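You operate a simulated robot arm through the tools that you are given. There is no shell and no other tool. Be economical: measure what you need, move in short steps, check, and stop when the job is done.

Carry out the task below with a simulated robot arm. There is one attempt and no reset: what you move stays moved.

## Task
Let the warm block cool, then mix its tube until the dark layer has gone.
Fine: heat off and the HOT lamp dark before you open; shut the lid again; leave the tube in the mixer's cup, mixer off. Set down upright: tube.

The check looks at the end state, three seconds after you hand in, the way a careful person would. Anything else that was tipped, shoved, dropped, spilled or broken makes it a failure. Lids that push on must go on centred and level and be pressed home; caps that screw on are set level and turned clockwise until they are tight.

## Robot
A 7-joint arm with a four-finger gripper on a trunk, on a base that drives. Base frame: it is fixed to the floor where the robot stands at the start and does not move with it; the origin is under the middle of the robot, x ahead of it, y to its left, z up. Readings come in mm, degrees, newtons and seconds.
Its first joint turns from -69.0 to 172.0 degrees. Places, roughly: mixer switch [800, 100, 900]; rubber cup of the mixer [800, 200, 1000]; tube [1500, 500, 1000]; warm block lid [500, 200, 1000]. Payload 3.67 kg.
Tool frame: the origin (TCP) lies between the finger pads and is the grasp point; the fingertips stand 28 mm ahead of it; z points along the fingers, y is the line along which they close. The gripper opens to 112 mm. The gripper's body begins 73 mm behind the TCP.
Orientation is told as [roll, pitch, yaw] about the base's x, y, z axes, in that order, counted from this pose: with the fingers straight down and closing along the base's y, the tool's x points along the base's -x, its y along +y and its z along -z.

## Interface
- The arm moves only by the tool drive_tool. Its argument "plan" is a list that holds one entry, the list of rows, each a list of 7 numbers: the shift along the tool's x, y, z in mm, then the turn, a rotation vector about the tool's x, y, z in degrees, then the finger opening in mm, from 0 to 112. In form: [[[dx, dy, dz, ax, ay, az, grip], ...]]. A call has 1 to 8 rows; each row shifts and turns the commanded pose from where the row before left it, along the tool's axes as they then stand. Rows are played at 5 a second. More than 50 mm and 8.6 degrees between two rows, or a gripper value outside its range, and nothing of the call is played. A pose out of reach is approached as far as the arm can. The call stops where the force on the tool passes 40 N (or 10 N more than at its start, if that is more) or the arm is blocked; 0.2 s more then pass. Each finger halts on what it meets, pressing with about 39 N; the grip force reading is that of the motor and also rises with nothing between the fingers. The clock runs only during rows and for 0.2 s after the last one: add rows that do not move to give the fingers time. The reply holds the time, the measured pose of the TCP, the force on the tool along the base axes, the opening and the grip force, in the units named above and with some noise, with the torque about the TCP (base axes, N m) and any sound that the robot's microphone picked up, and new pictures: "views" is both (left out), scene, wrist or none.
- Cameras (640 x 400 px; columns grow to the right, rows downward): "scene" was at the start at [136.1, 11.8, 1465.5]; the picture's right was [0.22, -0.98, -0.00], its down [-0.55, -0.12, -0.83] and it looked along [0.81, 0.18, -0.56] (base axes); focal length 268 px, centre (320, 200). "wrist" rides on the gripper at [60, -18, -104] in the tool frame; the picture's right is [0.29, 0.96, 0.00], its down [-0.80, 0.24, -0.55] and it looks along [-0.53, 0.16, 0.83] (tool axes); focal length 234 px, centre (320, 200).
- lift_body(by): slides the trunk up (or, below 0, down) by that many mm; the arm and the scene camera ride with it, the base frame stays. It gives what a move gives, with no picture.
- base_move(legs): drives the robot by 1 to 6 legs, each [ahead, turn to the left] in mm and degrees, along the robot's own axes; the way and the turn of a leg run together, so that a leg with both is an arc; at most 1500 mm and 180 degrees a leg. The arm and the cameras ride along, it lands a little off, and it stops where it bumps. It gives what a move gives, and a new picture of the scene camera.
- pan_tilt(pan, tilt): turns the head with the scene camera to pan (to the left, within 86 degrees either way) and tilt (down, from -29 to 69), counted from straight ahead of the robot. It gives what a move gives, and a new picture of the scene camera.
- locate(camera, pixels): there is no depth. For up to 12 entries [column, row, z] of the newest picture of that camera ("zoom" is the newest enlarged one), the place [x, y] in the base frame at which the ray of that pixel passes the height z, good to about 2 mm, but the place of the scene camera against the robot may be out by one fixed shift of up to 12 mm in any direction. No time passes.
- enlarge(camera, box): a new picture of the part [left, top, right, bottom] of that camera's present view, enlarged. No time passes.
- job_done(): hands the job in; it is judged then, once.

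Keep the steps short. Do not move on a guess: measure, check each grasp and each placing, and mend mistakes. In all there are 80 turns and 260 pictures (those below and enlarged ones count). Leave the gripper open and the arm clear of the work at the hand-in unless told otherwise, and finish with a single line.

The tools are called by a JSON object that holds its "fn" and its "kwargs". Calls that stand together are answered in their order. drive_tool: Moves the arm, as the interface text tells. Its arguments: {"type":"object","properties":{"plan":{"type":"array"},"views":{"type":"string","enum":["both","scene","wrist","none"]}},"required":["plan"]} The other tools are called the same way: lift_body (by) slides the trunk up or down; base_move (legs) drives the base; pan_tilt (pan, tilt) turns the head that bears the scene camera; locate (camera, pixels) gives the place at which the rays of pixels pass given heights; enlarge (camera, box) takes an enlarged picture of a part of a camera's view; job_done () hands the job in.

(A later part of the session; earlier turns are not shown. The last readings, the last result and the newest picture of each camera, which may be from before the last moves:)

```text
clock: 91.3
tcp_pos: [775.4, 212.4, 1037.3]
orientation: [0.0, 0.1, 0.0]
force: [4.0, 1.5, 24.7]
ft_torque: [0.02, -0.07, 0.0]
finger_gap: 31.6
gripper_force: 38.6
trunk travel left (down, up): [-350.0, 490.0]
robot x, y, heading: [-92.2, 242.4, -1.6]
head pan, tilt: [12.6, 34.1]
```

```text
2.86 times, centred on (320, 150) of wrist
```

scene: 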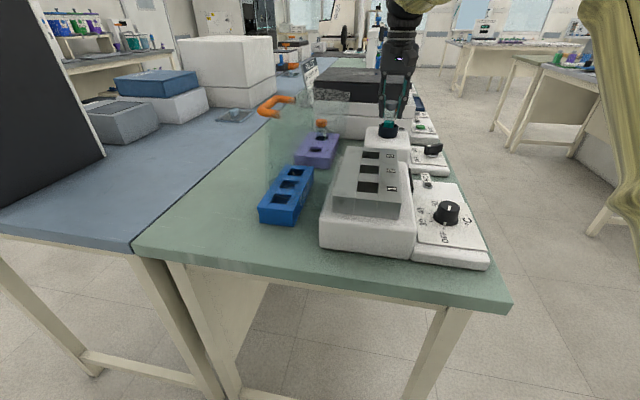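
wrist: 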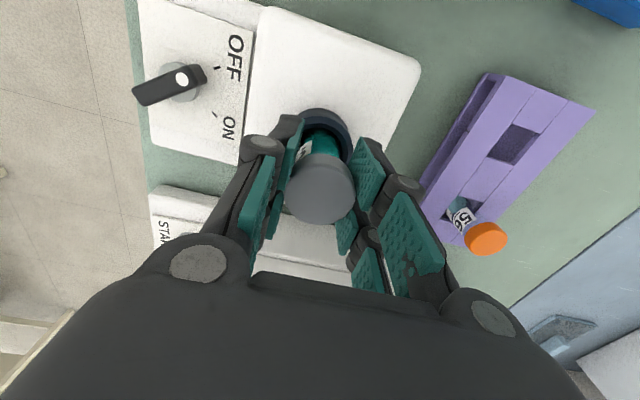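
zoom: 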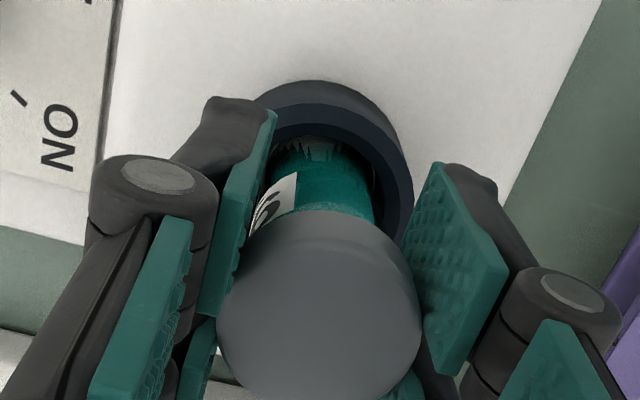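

The tube bottom rests on the cup floor (it slid a few mm in the grip). Relieve 2 mm and open to 44 mm, see if it stands.

{"fn": "drive_tool", "kwargs": {"plan": [[[0, 0, -1.5, 0, 0, 0, 20], [0, 0, 0, 0, 0, 0, 36], [0, 0, 0, 0, 0, 0, 46], [0, 0, 0, 0, 0, 0, 46]]]}}

{"fn": "enlarge", "kwargs": {"camera": "scene", "box": [350, 70, 430, 150]}}

{"fn": "enlarge", "kwargs": {"camera": "wrist", "box": [260, 80, 380, 220]}}

```text
clock: 92.3
tcp_pos: [777.0, 212.0, 1038.0]
orientation: [0.0, 0.2, 0.1]
force: [0.6, 0.0, 0.1]
ft_torque: [-0.01, -0.01, -0.03]
finger_gap: 46.4
gripper_force: 0.1
trunk travel left (down, up): [-350.0, 490.0]
robot x, y, heading: [-96.5, 239.5, -1.5]
head pan, tilt: [12.6, 34.1]
```

scene: 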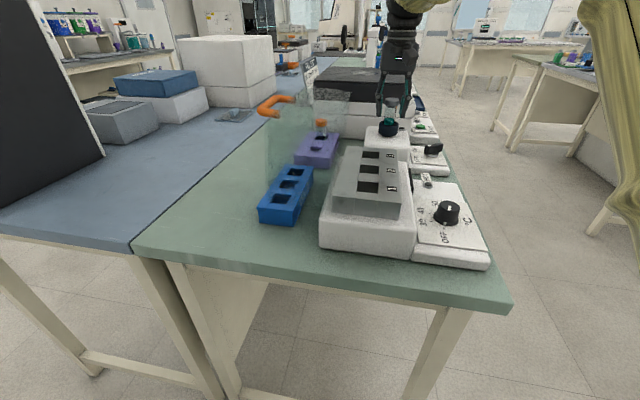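
wrist: 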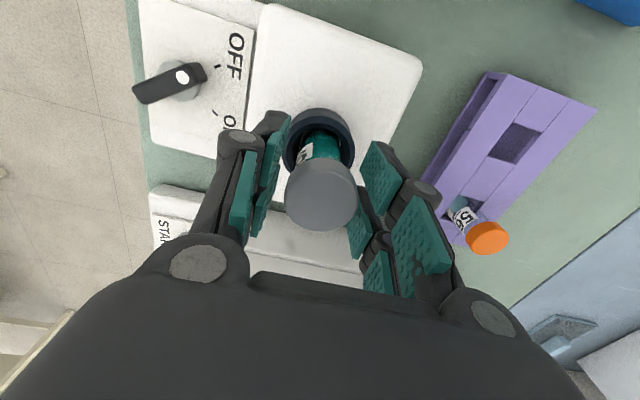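

```text
5.00 times, centred on (390, 110) of scene
```

zoom: 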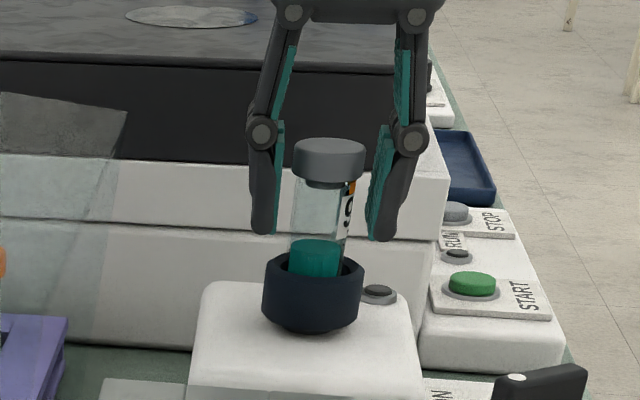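

```text
2.86 times, centred on (320, 150) of wrist
```

zoom: 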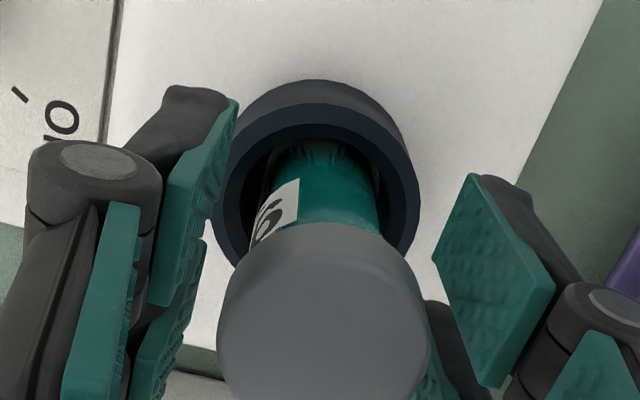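

The tube stands upright in the cup. Open wider, rise clear, and check.

{"fn": "drive_tool", "kwargs": {"plan": [[[0, 0, 0, 0, 0, 0, 64], [0, 0, -30, 0, 0, 0, 64], [0, 0, -40, 0, 0, 0, 64], [0, 0, -40, 0, 0, 0, 64], [0, 0, -30, 0, 0, 0, 64], [40, 0, 0, 0, 0, 0, 64]]]}}

{"fn": "enlarge", "kwargs": {"camera": "scene", "box": [350, 70, 430, 150]}}

{"fn": "enlarge", "kwargs": {"camera": "wrist", "box": [200, 40, 400, 200]}}

```text
clock: 93.7
tcp_pos: [736.1, 211.8, 1182.6]
orientation: [0.2, -0.1, -0.1]
force: [-1.2, -0.4, 1.4]
ft_torque: [0.0, -0.03, 0.0]
finger_gap: 64.0
gripper_force: 0.0
trunk travel left (down, up): [-350.0, 490.0]
robot x, y, heading: [-92.9, 244.3, -1.4]
head pan, tilt: [12.6, 34.1]
```

scene: 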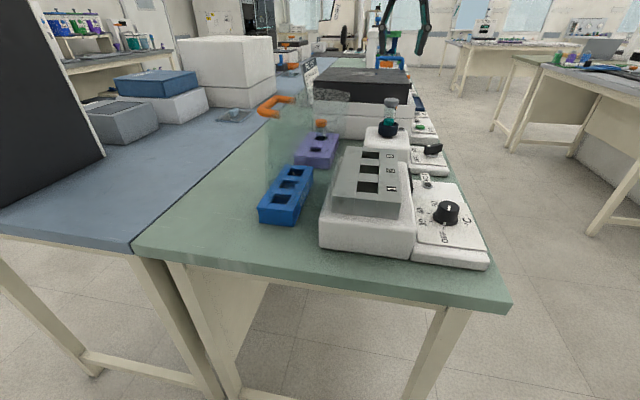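
wrist: 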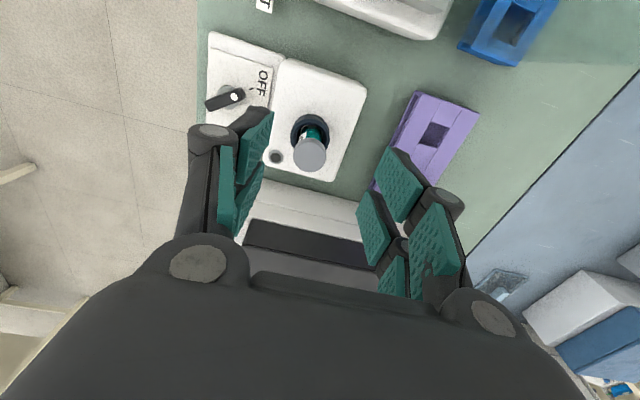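

```text
5.00 times, centred on (390, 110) of scene
```

zoom: 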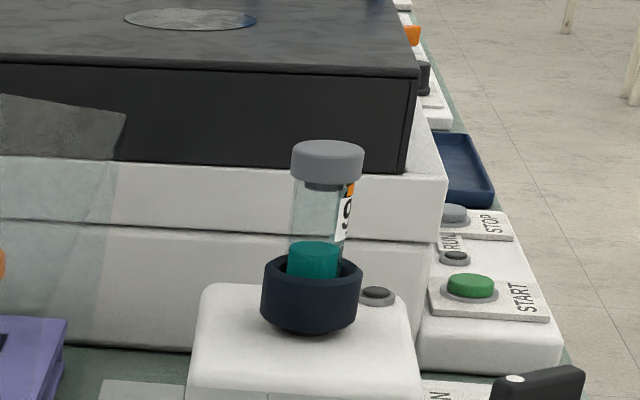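

```text
2.50 times, centred on (300, 120) of wrist
```

zoom: 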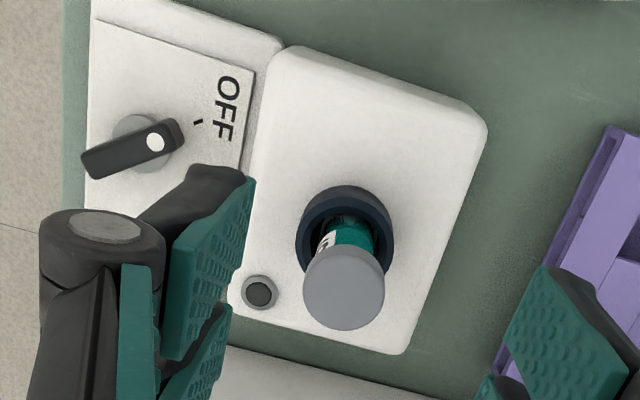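

Tube is upright in the cup. Switch: lever centre ≈ (774, 89), pointing at OFF (~125°), ON at ~50°: turn 75° clockwise. I go above it and turn the tool to yaw 125° across the lever.

{"fn": "drive_tool", "kwargs": {"plan": [[[-9.5, -30.7, 0, 0, 0, 0, 64], [-9.5, -30.7, 0, 0, 0, 0, 64], [-9.5, -30.7, 0, 0, 0, 0, 64], [-9.5, -30.7, 0, 0, 0, 0, 64], [0, 0, 0, 0, 0, -8.4, 64], [0, 0, 0, 0, 0, -8.4, 64], [0, 0, 0, 0, 0, -8.4, 64], [0, 0, 0, 0, 0, -8.4, 64]]], "views": "none"}}

{"fn": "drive_tool", "kwargs": {"plan": [[[0, 0, 5, 0, 0, -8.4, 64], [0, 0, 5, 0, 0, -8.4, 64], [0, 0, 5, 0, 0, -8.4, 64], [0, 0, 5, 0, 0, -8.4, 64], [0, 0, 5, 0, 0, -8.4, 64], [0, 0, 5, 0, 0, -8.4, 64], [0, 0, 5, 0, 0, -8.4, 64], [0, 0, 5, 0, 0, -8.4, 64]]], "views": "none"}}

{"fn": "drive_tool", "kwargs": {"plan": [[[0, 0, 15, 0, 0, -8.2, 64], [0, 0, 15, 0, 0, -8.2, 64], [0, 0, 15, 0, 0, -8.2, 64], [0, 0, 0, 0, 0, 0, 64]]]}}

{"fn": "enlarge", "kwargs": {"camera": "wrist", "box": [220, 40, 420, 200]}}

```text
clock: 95.5
tcp_pos: [775.3, 91.4, 1176.9]
orientation: [0.2, 0.1, 33.6]
force: [-0.3, 0.3, -0.3]
ft_torque: [0.01, 0.01, 0.0]
finger_gap: 64.0
gripper_force: 0.1
trunk travel left (down, up): [-350.0, 490.0]
robot x, y, heading: [-88.9, 242.5, -1.2]
head pan, tilt: [12.6, 34.1]
```

```text
clock: 97.3
tcp_pos: [775.3, 90.5, 1136.5]
orientation: [0.1, -0.1, 100.9]
force: [-0.1, -0.5, -0.2]
ft_torque: [0.0, -0.01, 0.0]
finger_gap: 64.1
gripper_force: 0.0
trunk travel left (down, up): [-350.0, 490.0]
robot x, y, heading: [-88.8, 244.0, -1.6]
head pan, tilt: [12.6, 34.1]
```

```text
clock: 98.3
tcp_pos: [775.1, 88.8, 1092.6]
orientation: [0.1, -0.1, 125.5]
force: [-0.2, 1.1, -0.6]
ft_torque: [-0.01, -0.01, -0.02]
finger_gap: 64.1
gripper_force: 0.0
trunk travel left (down, up): [-350.0, 490.0]
robot x, y, heading: [-92.2, 244.1, -1.7]
head pan, tilt: [12.6, 34.1]
```

scene: 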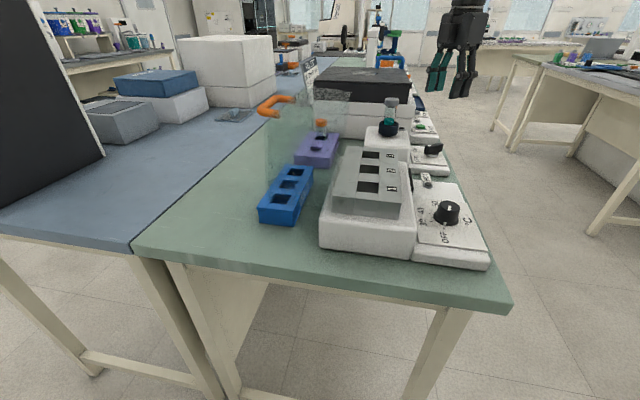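
wrist: 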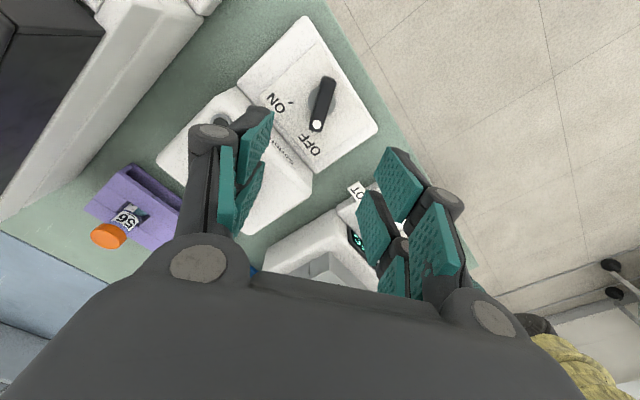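

```text
2.50 times, centred on (320, 120) of wrist
```

zoom: 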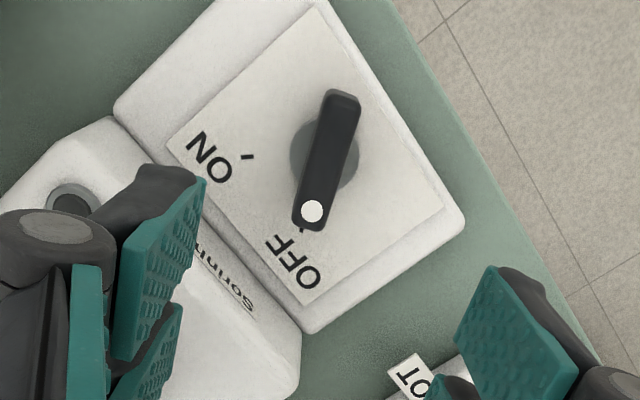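

{"fn": "locate", "kwargs": {"camera": "zoom", "pixels": [[328, 160, 940], [328, 160, 955], [312, 210, 950], [345, 97, 950], [324, 152, 918], [302, 222, 918], [247, 157, 918]]}}

{"fn": "enlarge", "kwargs": {"camera": "scene", "box": [400, 125, 470, 180]}}

```text
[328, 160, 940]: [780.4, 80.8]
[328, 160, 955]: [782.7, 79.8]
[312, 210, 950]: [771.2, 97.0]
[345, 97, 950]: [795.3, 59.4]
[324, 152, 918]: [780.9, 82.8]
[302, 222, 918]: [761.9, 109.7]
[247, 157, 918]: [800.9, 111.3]
```

```text
7.27 times, centred on (435, 152) of scene
```

zoom: 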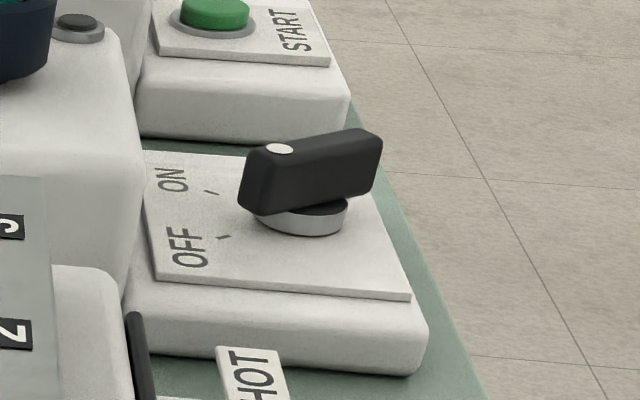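

Two views agree: lever centre ≈ (778.5, 83, top ≈ 927). Shift and lower to TCP 955 for a check.

{"fn": "drive_tool", "kwargs": {"plan": [[[6.7, 0.6, 20, 0, 0, 0, 56], [0, 0, 40, 0, 0, 0, 56], [0, 0, 40, 0, 0, 0, 56], [0, 0, 30, 0, 0, 0, 56], [0, 0, 7, 0, 0, 0, 56], [0, 0, 0, 0, 0, 0, 56]]]}}

{"fn": "enlarge", "kwargs": {"camera": "scene", "box": [390, 100, 480, 180]}}

{"fn": "enlarge", "kwargs": {"camera": "wrist", "box": [240, 80, 400, 220]}}

```text
clock: 99.7
tcp_pos: [776.8, 82.2, 955.5]
orientation: [0.1, -0.1, 125.4]
force: [0.0, 0.1, 0.3]
ft_torque: [-0.02, 0.0, -0.02]
finger_gap: 55.9
gripper_force: 0.0
trunk travel left (down, up): [-350.0, 490.0]
robot x, y, heading: [-92.4, 245.3, -1.6]
head pan, tilt: [12.6, 34.1]
```

scene: 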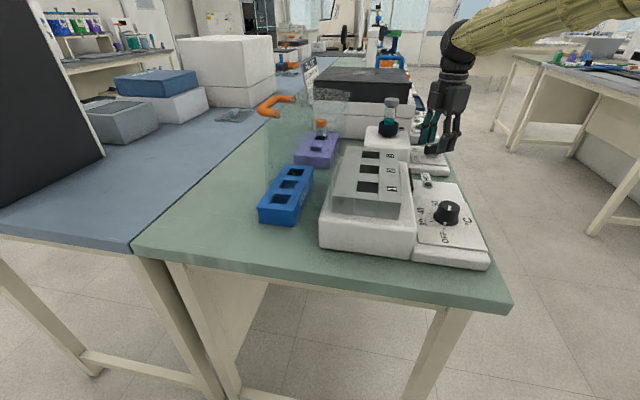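
wrist: 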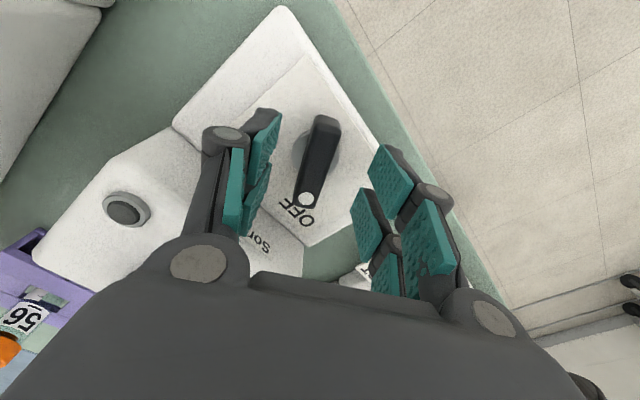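

```text
5.00 times, centred on (435, 140) of scene
```

zoom: 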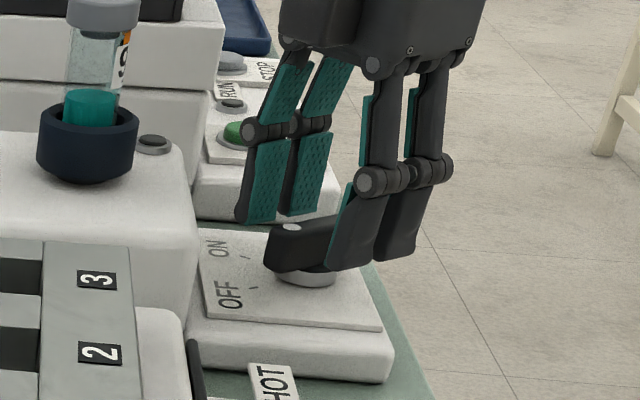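

```text
2.86 times, centred on (320, 150) of wrist
```

zoom: 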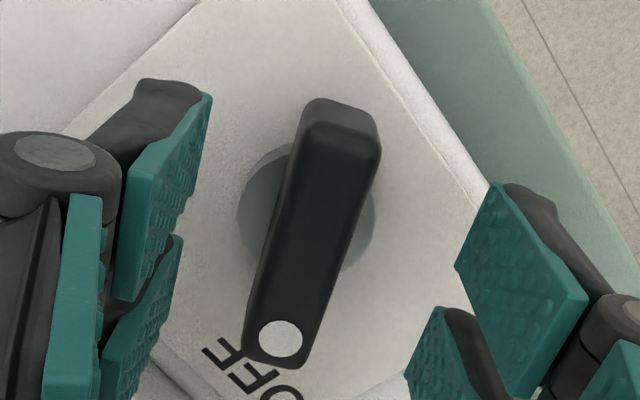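

Well aligned. Lower 15 mm and close on the lever.

{"fn": "drive_tool", "kwargs": {"plan": [[[0, 0, 8, 0, 0, 0, 56], [0, 0, 7, 0, 0, 0, 56], [0, 0, 0, 0, 0, 0, 30], [0, 0, 0, 0, 0, 0, 8], [0, 0, 0, 0, 0, 0, 8]]]}}

{"fn": "enlarge", "kwargs": {"camera": "scene", "box": [390, 100, 480, 180]}}

```text
clock: 100.9
tcp_pos: [779.8, 83.8, 941.6]
orientation: [0.0, -0.1, 125.4]
force: [17.9, 9.5, 8.1]
ft_torque: [0.39, -0.47, -1.05]
finger_gap: 15.7
gripper_force: 45.0
trunk travel left (down, up): [-350.0, 490.0]
robot x, y, heading: [-90.6, 241.2, -1.8]
head pan, tilt: [12.6, 34.1]
```

scene: 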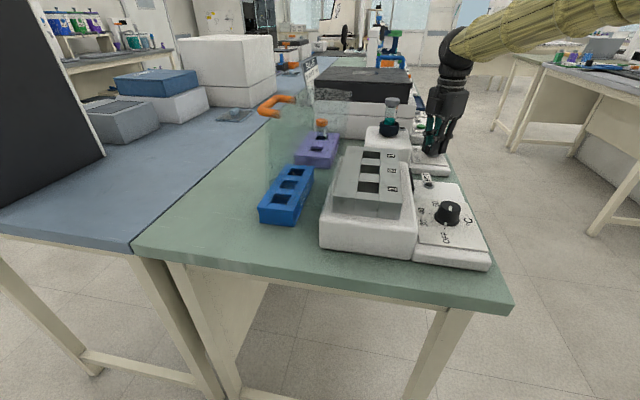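
wrist: 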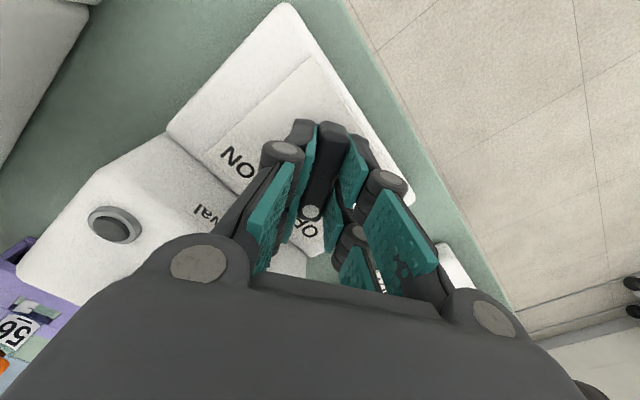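

```text
5.00 times, centred on (435, 140) of scene
```

zoom: 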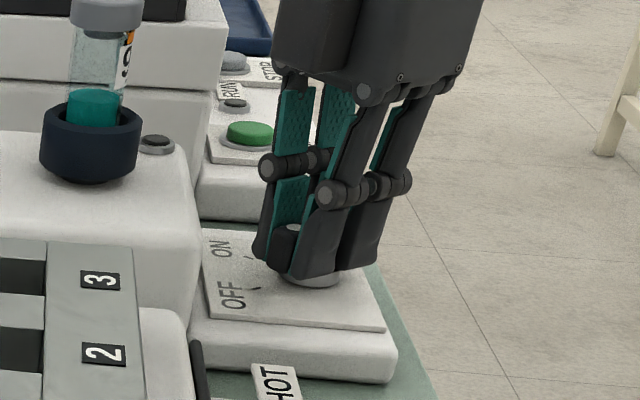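

Lever gripped. Turn clockwise 68°, look.

{"fn": "drive_tool", "kwargs": {"plan": [[[0, 0, 0, 0, 0, 8.5, 8], [0, 0, 0, 0, 0, 8.5, 8], [0, 0, 0, 0, 0, 8.5, 8], [0, 0, 0, 0, 0, 8.5, 8], [0, 0, 0, 0, 0, 8.5, 8], [0, 0, 0, 0, 0, 8.5, 8], [0, 0, 0, 0, 0, 8.5, 8], [0, 0, 0, 0, 0, 8.5, 8]]]}}

{"fn": "enlarge", "kwargs": {"camera": "wrist", "box": [240, 80, 400, 260]}}

{"fn": "enlarge", "kwargs": {"camera": "scene", "box": [360, 80, 460, 180]}}

```text
clock: 102.0
tcp_pos: [779.3, 83.4, 942.9]
orientation: [-0.2, -0.1, 89.5]
force: [2.6, -0.5, 0.6]
ft_torque: [-0.85, -0.18, 0.04]
finger_gap: 16.0
gripper_force: 45.0
trunk travel left (down, up): [-350.0, 490.0]
robot x, y, heading: [-92.9, 244.9, -1.4]
head pan, tilt: [12.6, 34.1]
stopped in row 5: the force on the tool passed its limit at 41 N (the readings are from after the stop); the commanded pose is now the measured one
```

scene: 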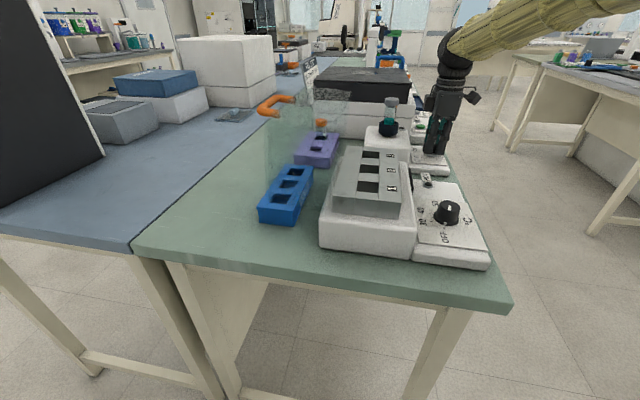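
wrist: 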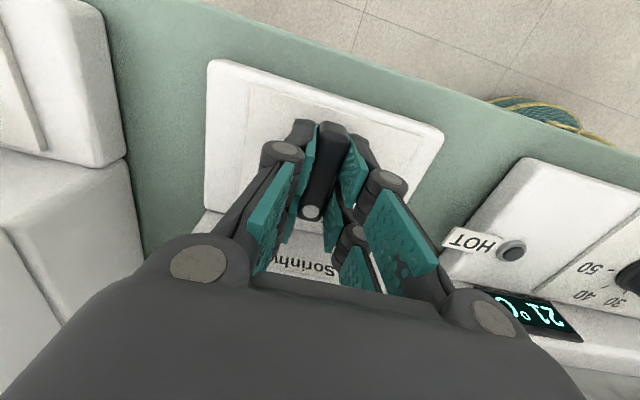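

```text
2.22 times, centred on (320, 170) of wrist
```

zoom: 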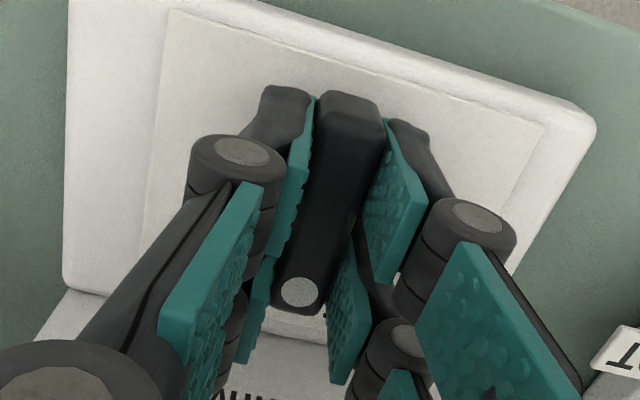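

```text
4.00 times, centred on (410, 130) of scene
5 turns are left
```

zoom: 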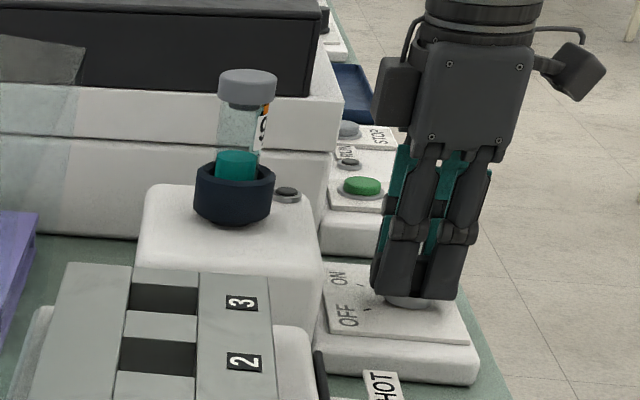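

5 turns left, so I group calls. Lever half-way (yaw 89.5°). Finish turning to ON (~50°), then hold and watch the tube mix.

{"fn": "drive_tool", "kwargs": {"plan": [[[0, 0, 0, 0, 0, 4.8, 8], [0, 0, 0, 0, 0, 4.8, 8], [0, 0, 0, 0, 0, 4.8, 8], [0, 0, 0, 0, 0, 4.8, 8]]], "views": "none"}}

{"fn": "drive_tool", "kwargs": {"plan": [[[0, 0, 0, 0, 0, 4.8, 8], [0, 0, 0, 0, 0, 4.8, 8], [0, 0, 0, 0, 0, 4.8, 8], [0, 0, 0, 0, 0, 4.8, 8]]], "views": "none"}}

{"fn": "drive_tool", "kwargs": {"plan": [[[0, 0, 0, 0, 0, 2, 8], [0, 0, 0, 0, 0, 2, 8], [0, 0, 0, 0, 0, 0, 8]]], "views": "both"}}

{"fn": "enlarge", "kwargs": {"camera": "scene", "box": [360, 80, 460, 180]}}

{"fn": "drive_tool", "kwargs": {"plan": [[[0, 0, 0, 0, 0, 0, 8], [0, 0, 0, 0, 0, 0, 8], [0, 0, 0, 0, 0, 0, 8], [0, 0, 0, 0, 0, 0, 8], [0, 0, 0, 0, 0, 0, 8], [0, 0, 0, 0, 0, 0, 8], [0, 0, 0, 0, 0, 0, 8], [0, 0, 0, 0, 0, 0, 8]]], "views": "none"}}

{"fn": "drive_tool", "kwargs": {"plan": [[[0, 0, 0, 0, 0, 0, 8], [0, 0, 0, 0, 0, 0, 8], [0, 0, 0, 0, 0, 0, 8], [0, 0, 0, 0, 0, 0, 8], [0, 0, 0, 0, 0, 0, 8], [0, 0, 0, 0, 0, 0, 8], [0, 0, 0, 0, 0, 0, 8], [0, 0, 0, 0, 0, 0, 8]]], "views": "scene"}}

{"fn": "enlarge", "kwargs": {"camera": "scene", "box": [365, 85, 415, 150]}}

{"fn": "drive_tool", "kwargs": {"plan": [[[0, 0, 0, 0, 0, 0, 8], [0, 0, 0, 0, 0, 0, 8], [0, 0, 0, 0, 0, 0, 8], [0, 0, 0, 0, 0, 0, 8], [0, 0, 0, 0, 0, 0, 8], [0, 0, 0, 0, 0, 0, 8], [0, 0, 0, 0, 0, 0, 8], [0, 0, 0, 0, 0, 0, 8]]], "views": "none"}}

{"fn": "drive_tool", "kwargs": {"plan": [[[0, 0, 0, 0, 0, 0, 8], [0, 0, 0, 0, 0, 0, 8], [0, 0, 0, 0, 0, 0, 8], [0, 0, 0, 0, 0, 0, 8], [0, 0, 0, 0, 0, 0, 8], [0, 0, 0, 0, 0, 0, 8], [0, 0, 0, 0, 0, 0, 8], [0, 0, 0, 0, 0, 0, 8]]], "views": "scene"}}

{"fn": "enlarge", "kwargs": {"camera": "scene", "box": [365, 85, 415, 150]}}

```text
clock: 103.0
tcp_pos: [779.8, 84.4, 942.6]
orientation: [0.1, 0.0, 70.4]
force: [2.2, 5.6, -2.6]
ft_torque: [0.65, -0.26, -0.02]
finger_gap: 15.9
gripper_force: 44.8
trunk travel left (down, up): [-350.0, 490.0]
robot x, y, heading: [-93.4, 245.0, -1.4]
head pan, tilt: [12.6, 34.1]
```

```text
clock: 104.0
tcp_pos: [778.2, 84.1, 942.7]
orientation: [-0.1, -0.1, 51.1]
force: [9.3, 1.0, -0.5]
ft_torque: [-0.45, 0.02, 2.5]
finger_gap: 18.2
gripper_force: 45.2
trunk travel left (down, up): [-350.0, 490.0]
robot x, y, heading: [-88.7, 241.2, -1.5]
head pan, tilt: [12.6, 34.1]
```

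```text
clock: 104.8
tcp_pos: [778.6, 83.2, 941.6]
orientation: [-0.1, -0.2, 47.1]
force: [13.8, -3.2, 6.2]
ft_torque: [-0.57, -0.1, 2.54]
finger_gap: 21.6
gripper_force: 45.4
trunk travel left (down, up): [-350.0, 490.0]
robot x, y, heading: [-90.6, 245.6, -1.3]
head pan, tilt: [12.6, 34.1]
```

scene: 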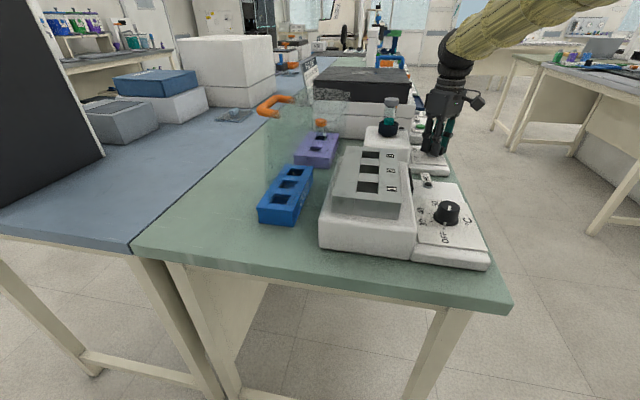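
wrist: 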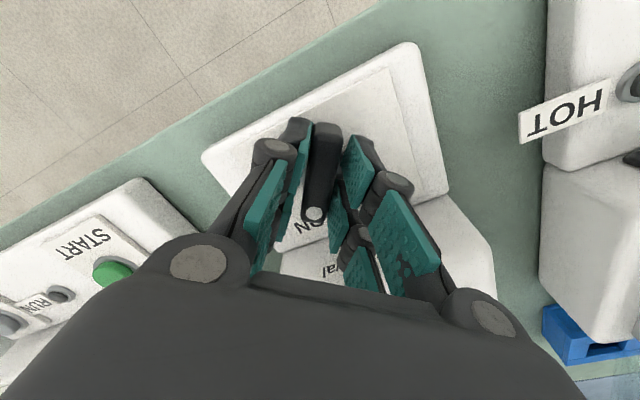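

```text
4.00 times, centred on (410, 130) of scene
```

zoom: 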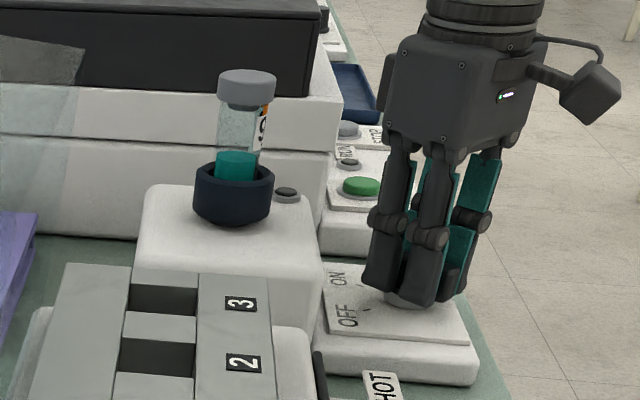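

```text
clock: 106.6
tcp_pos: [778.3, 83.9, 942.1]
orientation: [0.0, -0.1, 47.1]
force: [23.6, -8.3, 15.9]
ft_torque: [-0.44, -0.5, 2.37]
finger_gap: 21.9
gripper_force: 45.1
trunk travel left (down, up): [-350.0, 490.0]
robot x, y, heading: [-88.2, 245.6, -1.4]
head pan, tilt: [12.6, 34.1]
```

```text
clock: 108.4
tcp_pos: [778.7, 84.3, 942.3]
orientation: [-0.1, 0.0, 47.1]
force: [29.4, -9.9, 20.6]
ft_torque: [-0.25, -0.81, 2.39]
finger_gap: 21.6
gripper_force: 45.6
trunk travel left (down, up): [-350.0, 490.0]
robot x, y, heading: [-95.9, 244.2, -1.4]
head pan, tilt: [12.6, 34.1]
```

scene: 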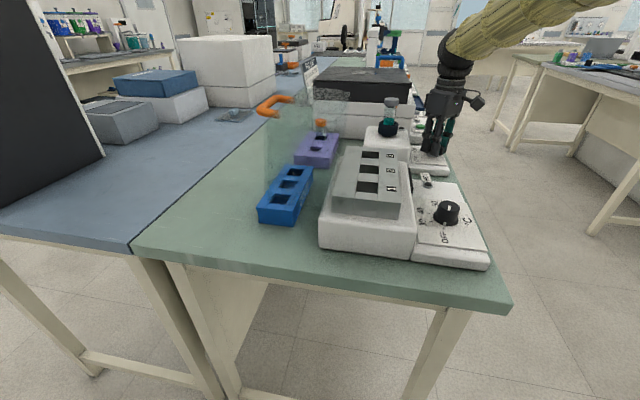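

```text
6.15 times, centred on (390, 118) of scene
```

zoom: 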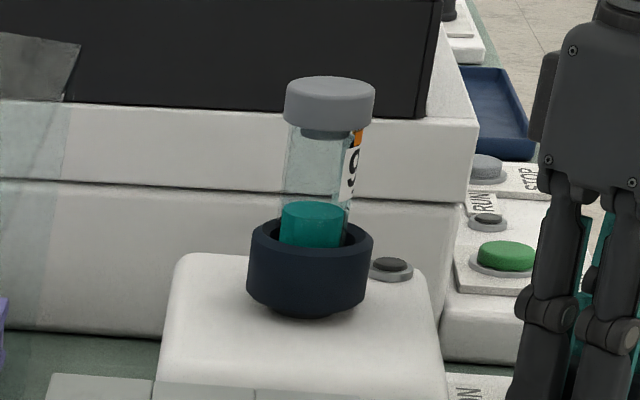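

```text
clock: 110.2
tcp_pos: [778.1, 84.2, 942.8]
orientation: [-0.1, -0.1, 47.1]
force: [32.8, -10.2, 24.2]
ft_torque: [-0.34, -0.75, 2.39]
finger_gap: 21.9
gripper_force: 45.1
trunk travel left (down, up): [-350.0, 490.0]
robot x, y, heading: [-90.1, 246.2, -1.6]
head pan, tilt: [12.6, 34.1]
```

```text
clock: 112.0
tcp_pos: [778.2, 82.5, 942.5]
orientation: [0.0, 0.0, 47.1]
force: [33.0, -9.4, 22.5]
ft_torque: [-0.32, -0.77, 2.42]
finger_gap: 21.8
gripper_force: 45.1
trunk travel left (down, up): [-350.0, 490.0]
robot x, y, heading: [-89.4, 242.6, -1.7]
head pan, tilt: [12.6, 34.1]
```

scene: 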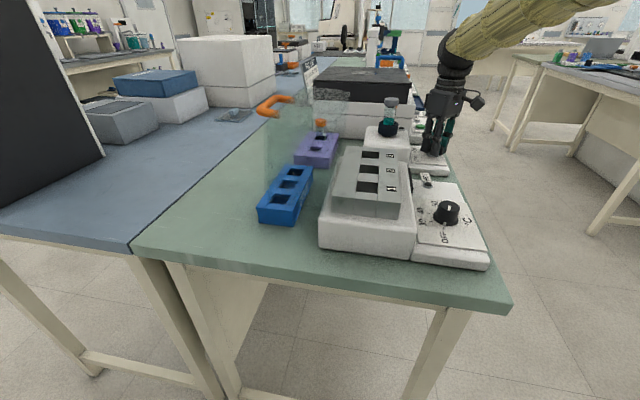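

```text
6.15 times, centred on (390, 118) of scene
4 turns are left
```

zoom: 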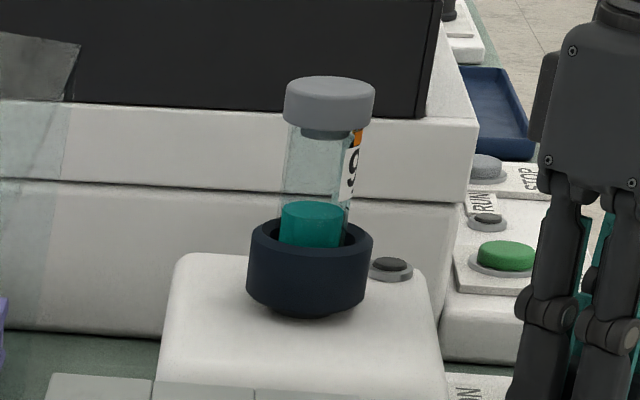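

Lever is against the ON stop but nothing moves and there's no sound, no lamp: the springy rubber cup suggests it runs when the tube is pressed. I release the lever, grip the tube's cap, press it down for some seconds, watching.

{"fn": "drive_tool", "kwargs": {"plan": [[[0, 0, 0, 0, 0, 0, 56], [0, 0, 0, 0, 0, 0, 58], [0, 0, -40, 0, 0, 0, 60], [0, 0, -40, 0, 0, 0, 60], [0, 0, -40, 0, 0, 0, 60], [0, 0, -40, 0, 0, 0, 60], [0, 0, -40, 0, 0, 0, 60], [0, 0, 0, 0, 0, 0, 60]]], "views": "scene"}}

{"fn": "enlarge", "kwargs": {"camera": "scene", "box": [360, 80, 460, 180]}}

{"fn": "drive_tool", "kwargs": {"plan": [[[-31, 29.8, 0, 0, 0, 0, 60], [-31, 29.8, 0, 0, 0, 0, 60], [-31, 29.8, 0, 0, 0, 0, 60], [0, 0, 30, 0, 0, 0, 60], [0, 0, 30, 0, 0, 0, 60], [0, 0, 0, 0, 0, 0, 60]]], "views": "both"}}

{"fn": "drive_tool", "kwargs": {"plan": [[[0, 0, 18, 0, 0, 0, 60], [0, 0, 18, 0, 0, 0, 60], [0, 0, 0, 0, 0, 0, 60], [0, 0, 0, 0, 0, 0, 42], [0, 0, 0, 0, 0, 0, 20], [0, 0, 0, 0, 0, 0, 20], [0, 0, 0, 0, 0, 0, 20]]], "views": "none"}}

{"fn": "drive_tool", "kwargs": {"plan": [[[0, 0, 4, 0, 0, 0, 15], [0, 0, 4, 0, 0, 0, 15], [0, 0, 4, 0, 0, 0, 15], [0, 0, 0, 0, 0, 0, 15], [0, 0, 0, 0, 0, 0, 15], [0, 0, 0, 0, 0, 0, 15], [0, 0, 0, 0, 0, 0, 15]]], "views": "scene"}}

{"fn": "enlarge", "kwargs": {"camera": "scene", "box": [365, 85, 415, 150]}}

{"fn": "drive_tool", "kwargs": {"plan": [[[0, 0, 0, 0, 0, 0, 15], [0, 0, 0, 0, 0, 0, 15], [0, 0, 0, 0, 0, 0, 15], [0, 0, 0, 0, 0, 0, 15], [0, 0, 0, 0, 0, 0, 15], [0, 0, 0, 0, 0, 0, 15], [0, 0, 0, 0, 0, 0, 15], [0, 0, 0, 0, 0, 0, 15]]], "views": "none"}}

{"fn": "drive_tool", "kwargs": {"plan": [[[0, 0, 0, 0, 0, 0, 15], [0, 0, 0, 0, 0, 0, 15], [0, 0, 0, 0, 0, 0, 15], [0, 0, 0, 0, 0, 0, 15], [0, 0, 0, 0, 0, 0, 15], [0, 0, 0, 0, 0, 0, 15], [0, 0, 0, 0, 0, 0, 15], [0, 0, 0, 0, 0, 0, 15]]], "views": "none"}}

{"fn": "drive_tool", "kwargs": {"plan": [[[0, 0, 0, 0, 0, 0, 15], [0, 0, 0, 0, 0, 0, 15], [0, 0, 0, 0, 0, 0, 15], [0, 0, 0, 0, 0, 0, 15], [0, 0, 0, 0, 0, 0, 15], [0, 0, 0, 0, 0, 0, 15], [0, 0, 0, 0, 0, 0, 15], [0, 0, 0, 0, 0, 0, 15]]], "views": "none"}}

{"fn": "drive_tool", "kwargs": {"plan": [[[0, 0, 0, 0, 0, 0, 15], [0, 0, 0, 0, 0, 0, 15], [0, 0, 0, 0, 0, 0, 15], [0, 0, 0, 0, 0, 0, 15], [0, 0, 0, 0, 0, 0, 15], [0, 0, 0, 0, 0, 0, 15], [0, 0, 0, 0, 0, 0, 15], [0, 0, 0, 0, 0, 0, 15]]], "views": "none"}}

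{"fn": "drive_tool", "kwargs": {"plan": [[[0, 0, 0, 0, 0, 0, 15], [0, 0, 0, 0, 0, 0, 15], [0, 0, 0, 0, 0, 0, 15], [0, 0, 0, 0, 0, 0, 15], [0, 0, 0, 0, 0, 0, 15], [0, 0, 0, 0, 0, 0, 15], [0, 0, 0, 0, 0, 0, 15], [0, 0, 0, 0, 0, 0, 15]]], "views": "scene"}}

{"fn": "enlarge", "kwargs": {"camera": "scene", "box": [365, 85, 415, 150]}}

{"fn": "drive_tool", "kwargs": {"plan": [[[0, 0, -10, 0, 0, 0, 15], [0, 0, -15, 0, 0, 0, 15], [0, 0, -20, 0, 0, 0, 15], [0, 0, -15, 0, 0, 0, 15], [0, 0, 0, 0, 0, 0, 15]]], "views": "both"}}

{"fn": "enlarge", "kwargs": {"camera": "scene", "box": [365, 65, 415, 140]}}

```text
clock: 113.8
tcp_pos: [776.7, 81.3, 1143.1]
orientation: [0.0, -0.1, 47.0]
force: [-0.1, -0.2, 0.2]
ft_torque: [0.01, 0.04, 0.03]
finger_gap: 60.0
gripper_force: 0.1
trunk travel left (down, up): [-350.0, 490.0]
robot x, y, heading: [-95.0, 246.9, -1.3]
head pan, tilt: [12.6, 34.1]
```

scene: 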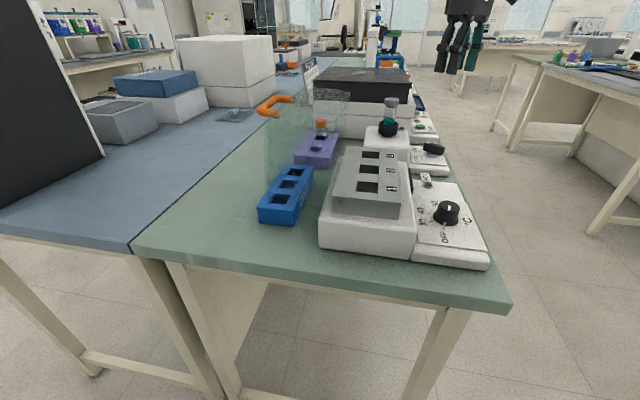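

```text
4.00 times, centred on (410, 130) of scene
```

zoom: 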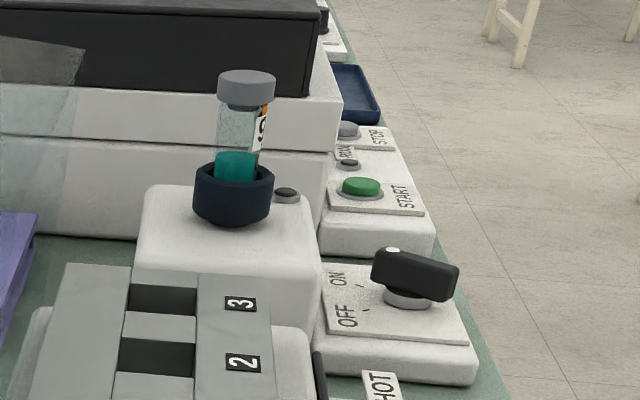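

```text
clock: 115.2
tcp_pos: [776.8, 214.4, 1082.4]
orientation: [0.0, -0.2, 47.0]
force: [0.3, 0.6, 0.2]
ft_torque: [-0.01, 0.0, 0.0]
finger_gap: 59.8
gripper_force: 0.0
trunk travel left (down, up): [-350.0, 490.0]
robot x, y, heading: [-91.5, 240.7, -1.6]
head pan, tilt: [12.6, 34.1]
```

scene: 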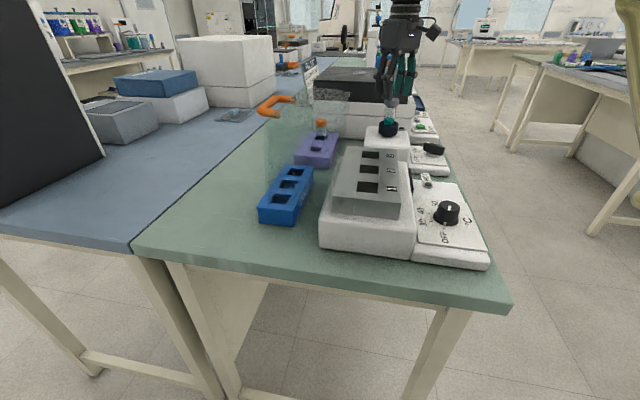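
wrist: 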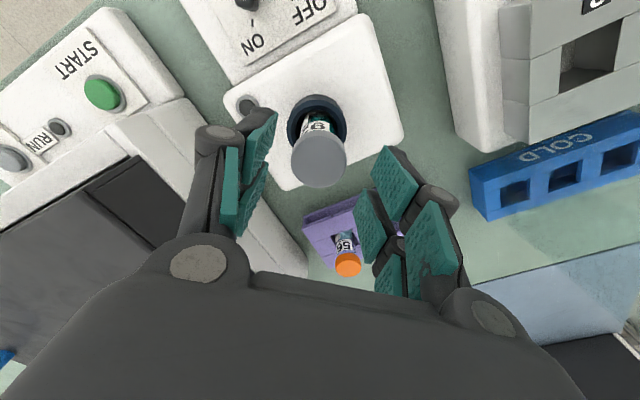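

```text
clock: 116.8
tcp_pos: [775.5, 211.7, 1046.3]
orientation: [0.0, 0.0, 47.1]
force: [0.2, -0.8, 0.4]
ft_torque: [-0.02, -0.01, 0.01]
finger_gap: 32.1
gripper_force: 38.8
trunk travel left (down, up): [-350.0, 490.0]
robot x, y, heading: [-91.8, 243.5, -1.5]
head pan, tilt: [12.6, 34.1]
```

```text
clock: 118.4
tcp_pos: [773.5, 212.2, 1035.5]
orientation: [-0.2, -0.2, 47.1]
force: [10.7, -2.0, 26.6]
ft_torque: [0.03, -0.35, -0.04]
finger_gap: 31.7
gripper_force: 39.5
trunk travel left (down, up): [-350.0, 490.0]
robot x, y, heading: [-91.6, 242.4, -1.7]
head pan, tilt: [12.6, 34.1]
```

scene: 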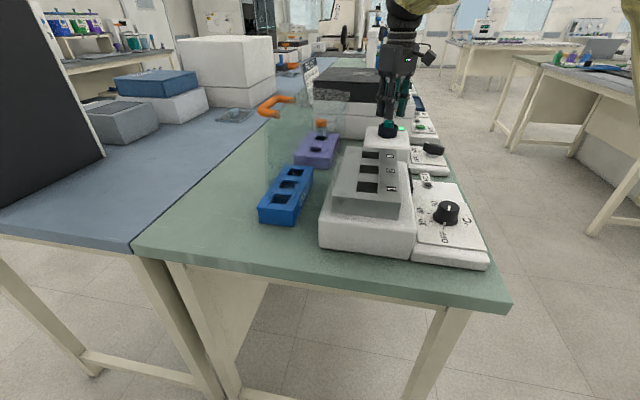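

```text
6.15 times, centred on (390, 118) of scene
```

zoom: 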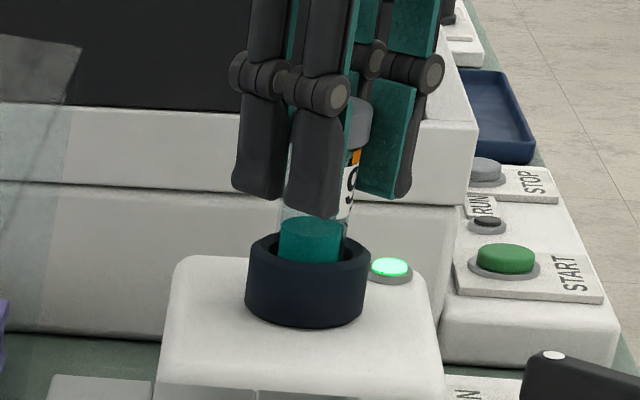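

```text
clock: 120.2
tcp_pos: [773.6, 212.0, 1036.0]
orientation: [0.0, -0.3, 47.1]
force: [8.2, -3.1, 25.0]
ft_torque: [-0.12, -0.2, 0.0]
finger_gap: 31.4
gripper_force: 38.3
trunk travel left (down, up): [-350.0, 490.0]
robot x, y, heading: [-94.2, 240.3, -1.7]
head pan, tilt: [12.6, 34.1]
```

```text
clock: 122.0
tcp_pos: [774.0, 212.0, 1034.7]
orientation: [-0.1, -0.2, 47.1]
force: [5.6, -3.5, 22.2]
ft_torque: [-0.15, -0.14, 0.0]
finger_gap: 31.5
gripper_force: 39.0
trunk travel left (down, up): [-350.0, 490.0]
robot x, y, heading: [-90.3, 242.5, -1.4]
head pan, tilt: [12.6, 34.1]
```

```text
clock: 123.8
tcp_pos: [773.4, 211.9, 1034.4]
orientation: [0.0, -0.1, 47.2]
force: [5.6, -3.0, 19.9]
ft_torque: [-0.12, -0.11, -0.03]
finger_gap: 31.5
gripper_force: 39.2
trunk travel left (down, up): [-350.0, 490.0]
robot x, y, heading: [-86.0, 240.4, -1.7]
head pan, tilt: [12.6, 34.1]
```

```text
clock: 125.6
tcp_pos: [774.1, 212.5, 1035.9]
orientation: [-0.1, -0.1, 47.0]
force: [5.0, -2.5, 17.3]
ft_torque: [-0.14, -0.13, 0.01]
finger_gap: 31.4
gripper_force: 39.2
trunk travel left (down, up): [-350.0, 490.0]
robot x, y, heading: [-91.0, 240.4, -1.6]
head pan, tilt: [12.6, 34.1]
```

```text
clock: 127.4
tcp_pos: [775.0, 211.8, 1035.3]
orientation: [0.0, -0.1, 47.1]
force: [4.3, -2.3, 15.9]
ft_torque: [-0.11, -0.1, 0.0]
finger_gap: 31.1
gripper_force: 39.3
trunk travel left (down, up): [-350.0, 490.0]
robot x, y, heading: [-90.5, 242.4, -1.7]
head pan, tilt: [12.6, 34.1]
```

scene: 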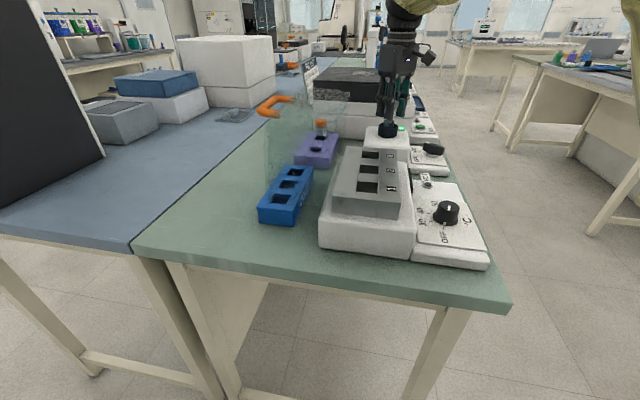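

```text
6.15 times, centred on (390, 118) of scene
```

zoom: 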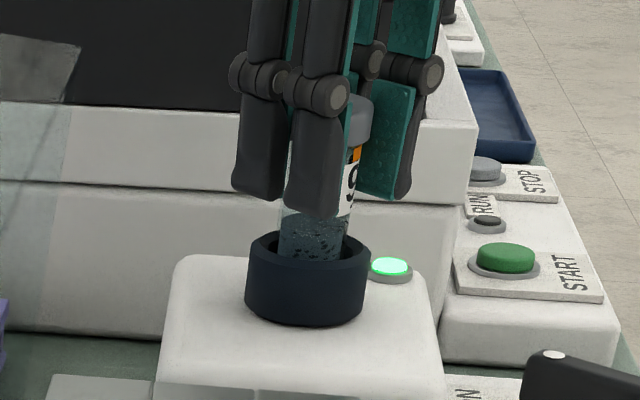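

```text
clock: 128.6
tcp_pos: [774.9, 212.0, 1093.2]
orientation: [0.0, -0.2, 47.1]
force: [1.3, -0.6, -0.8]
ft_torque: [-0.04, -0.03, -0.01]
finger_gap: 31.5
gripper_force: 39.3
trunk travel left (down, up): [-350.0, 490.0]
robot x, y, heading: [-94.8, 244.3, -2.0]
head pan, tilt: [12.6, 34.1]
```

scene: 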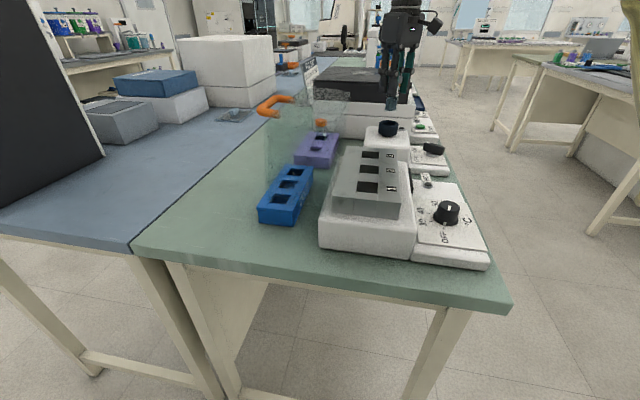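
wrist: 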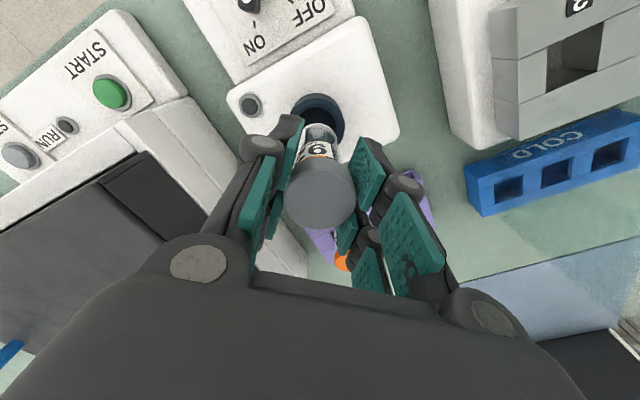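

```text
5.33 times, centred on (390, 102) of scene
3 turns are left
```

zoom: 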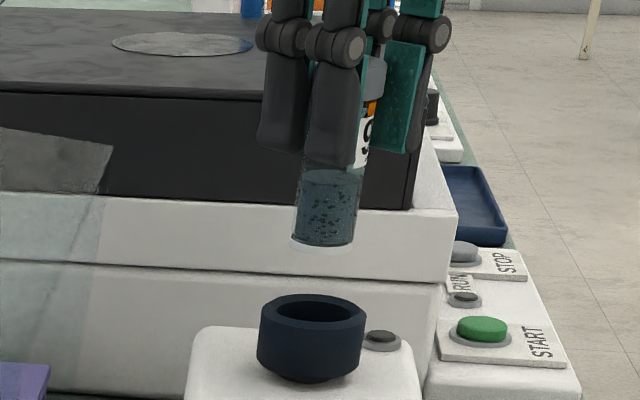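

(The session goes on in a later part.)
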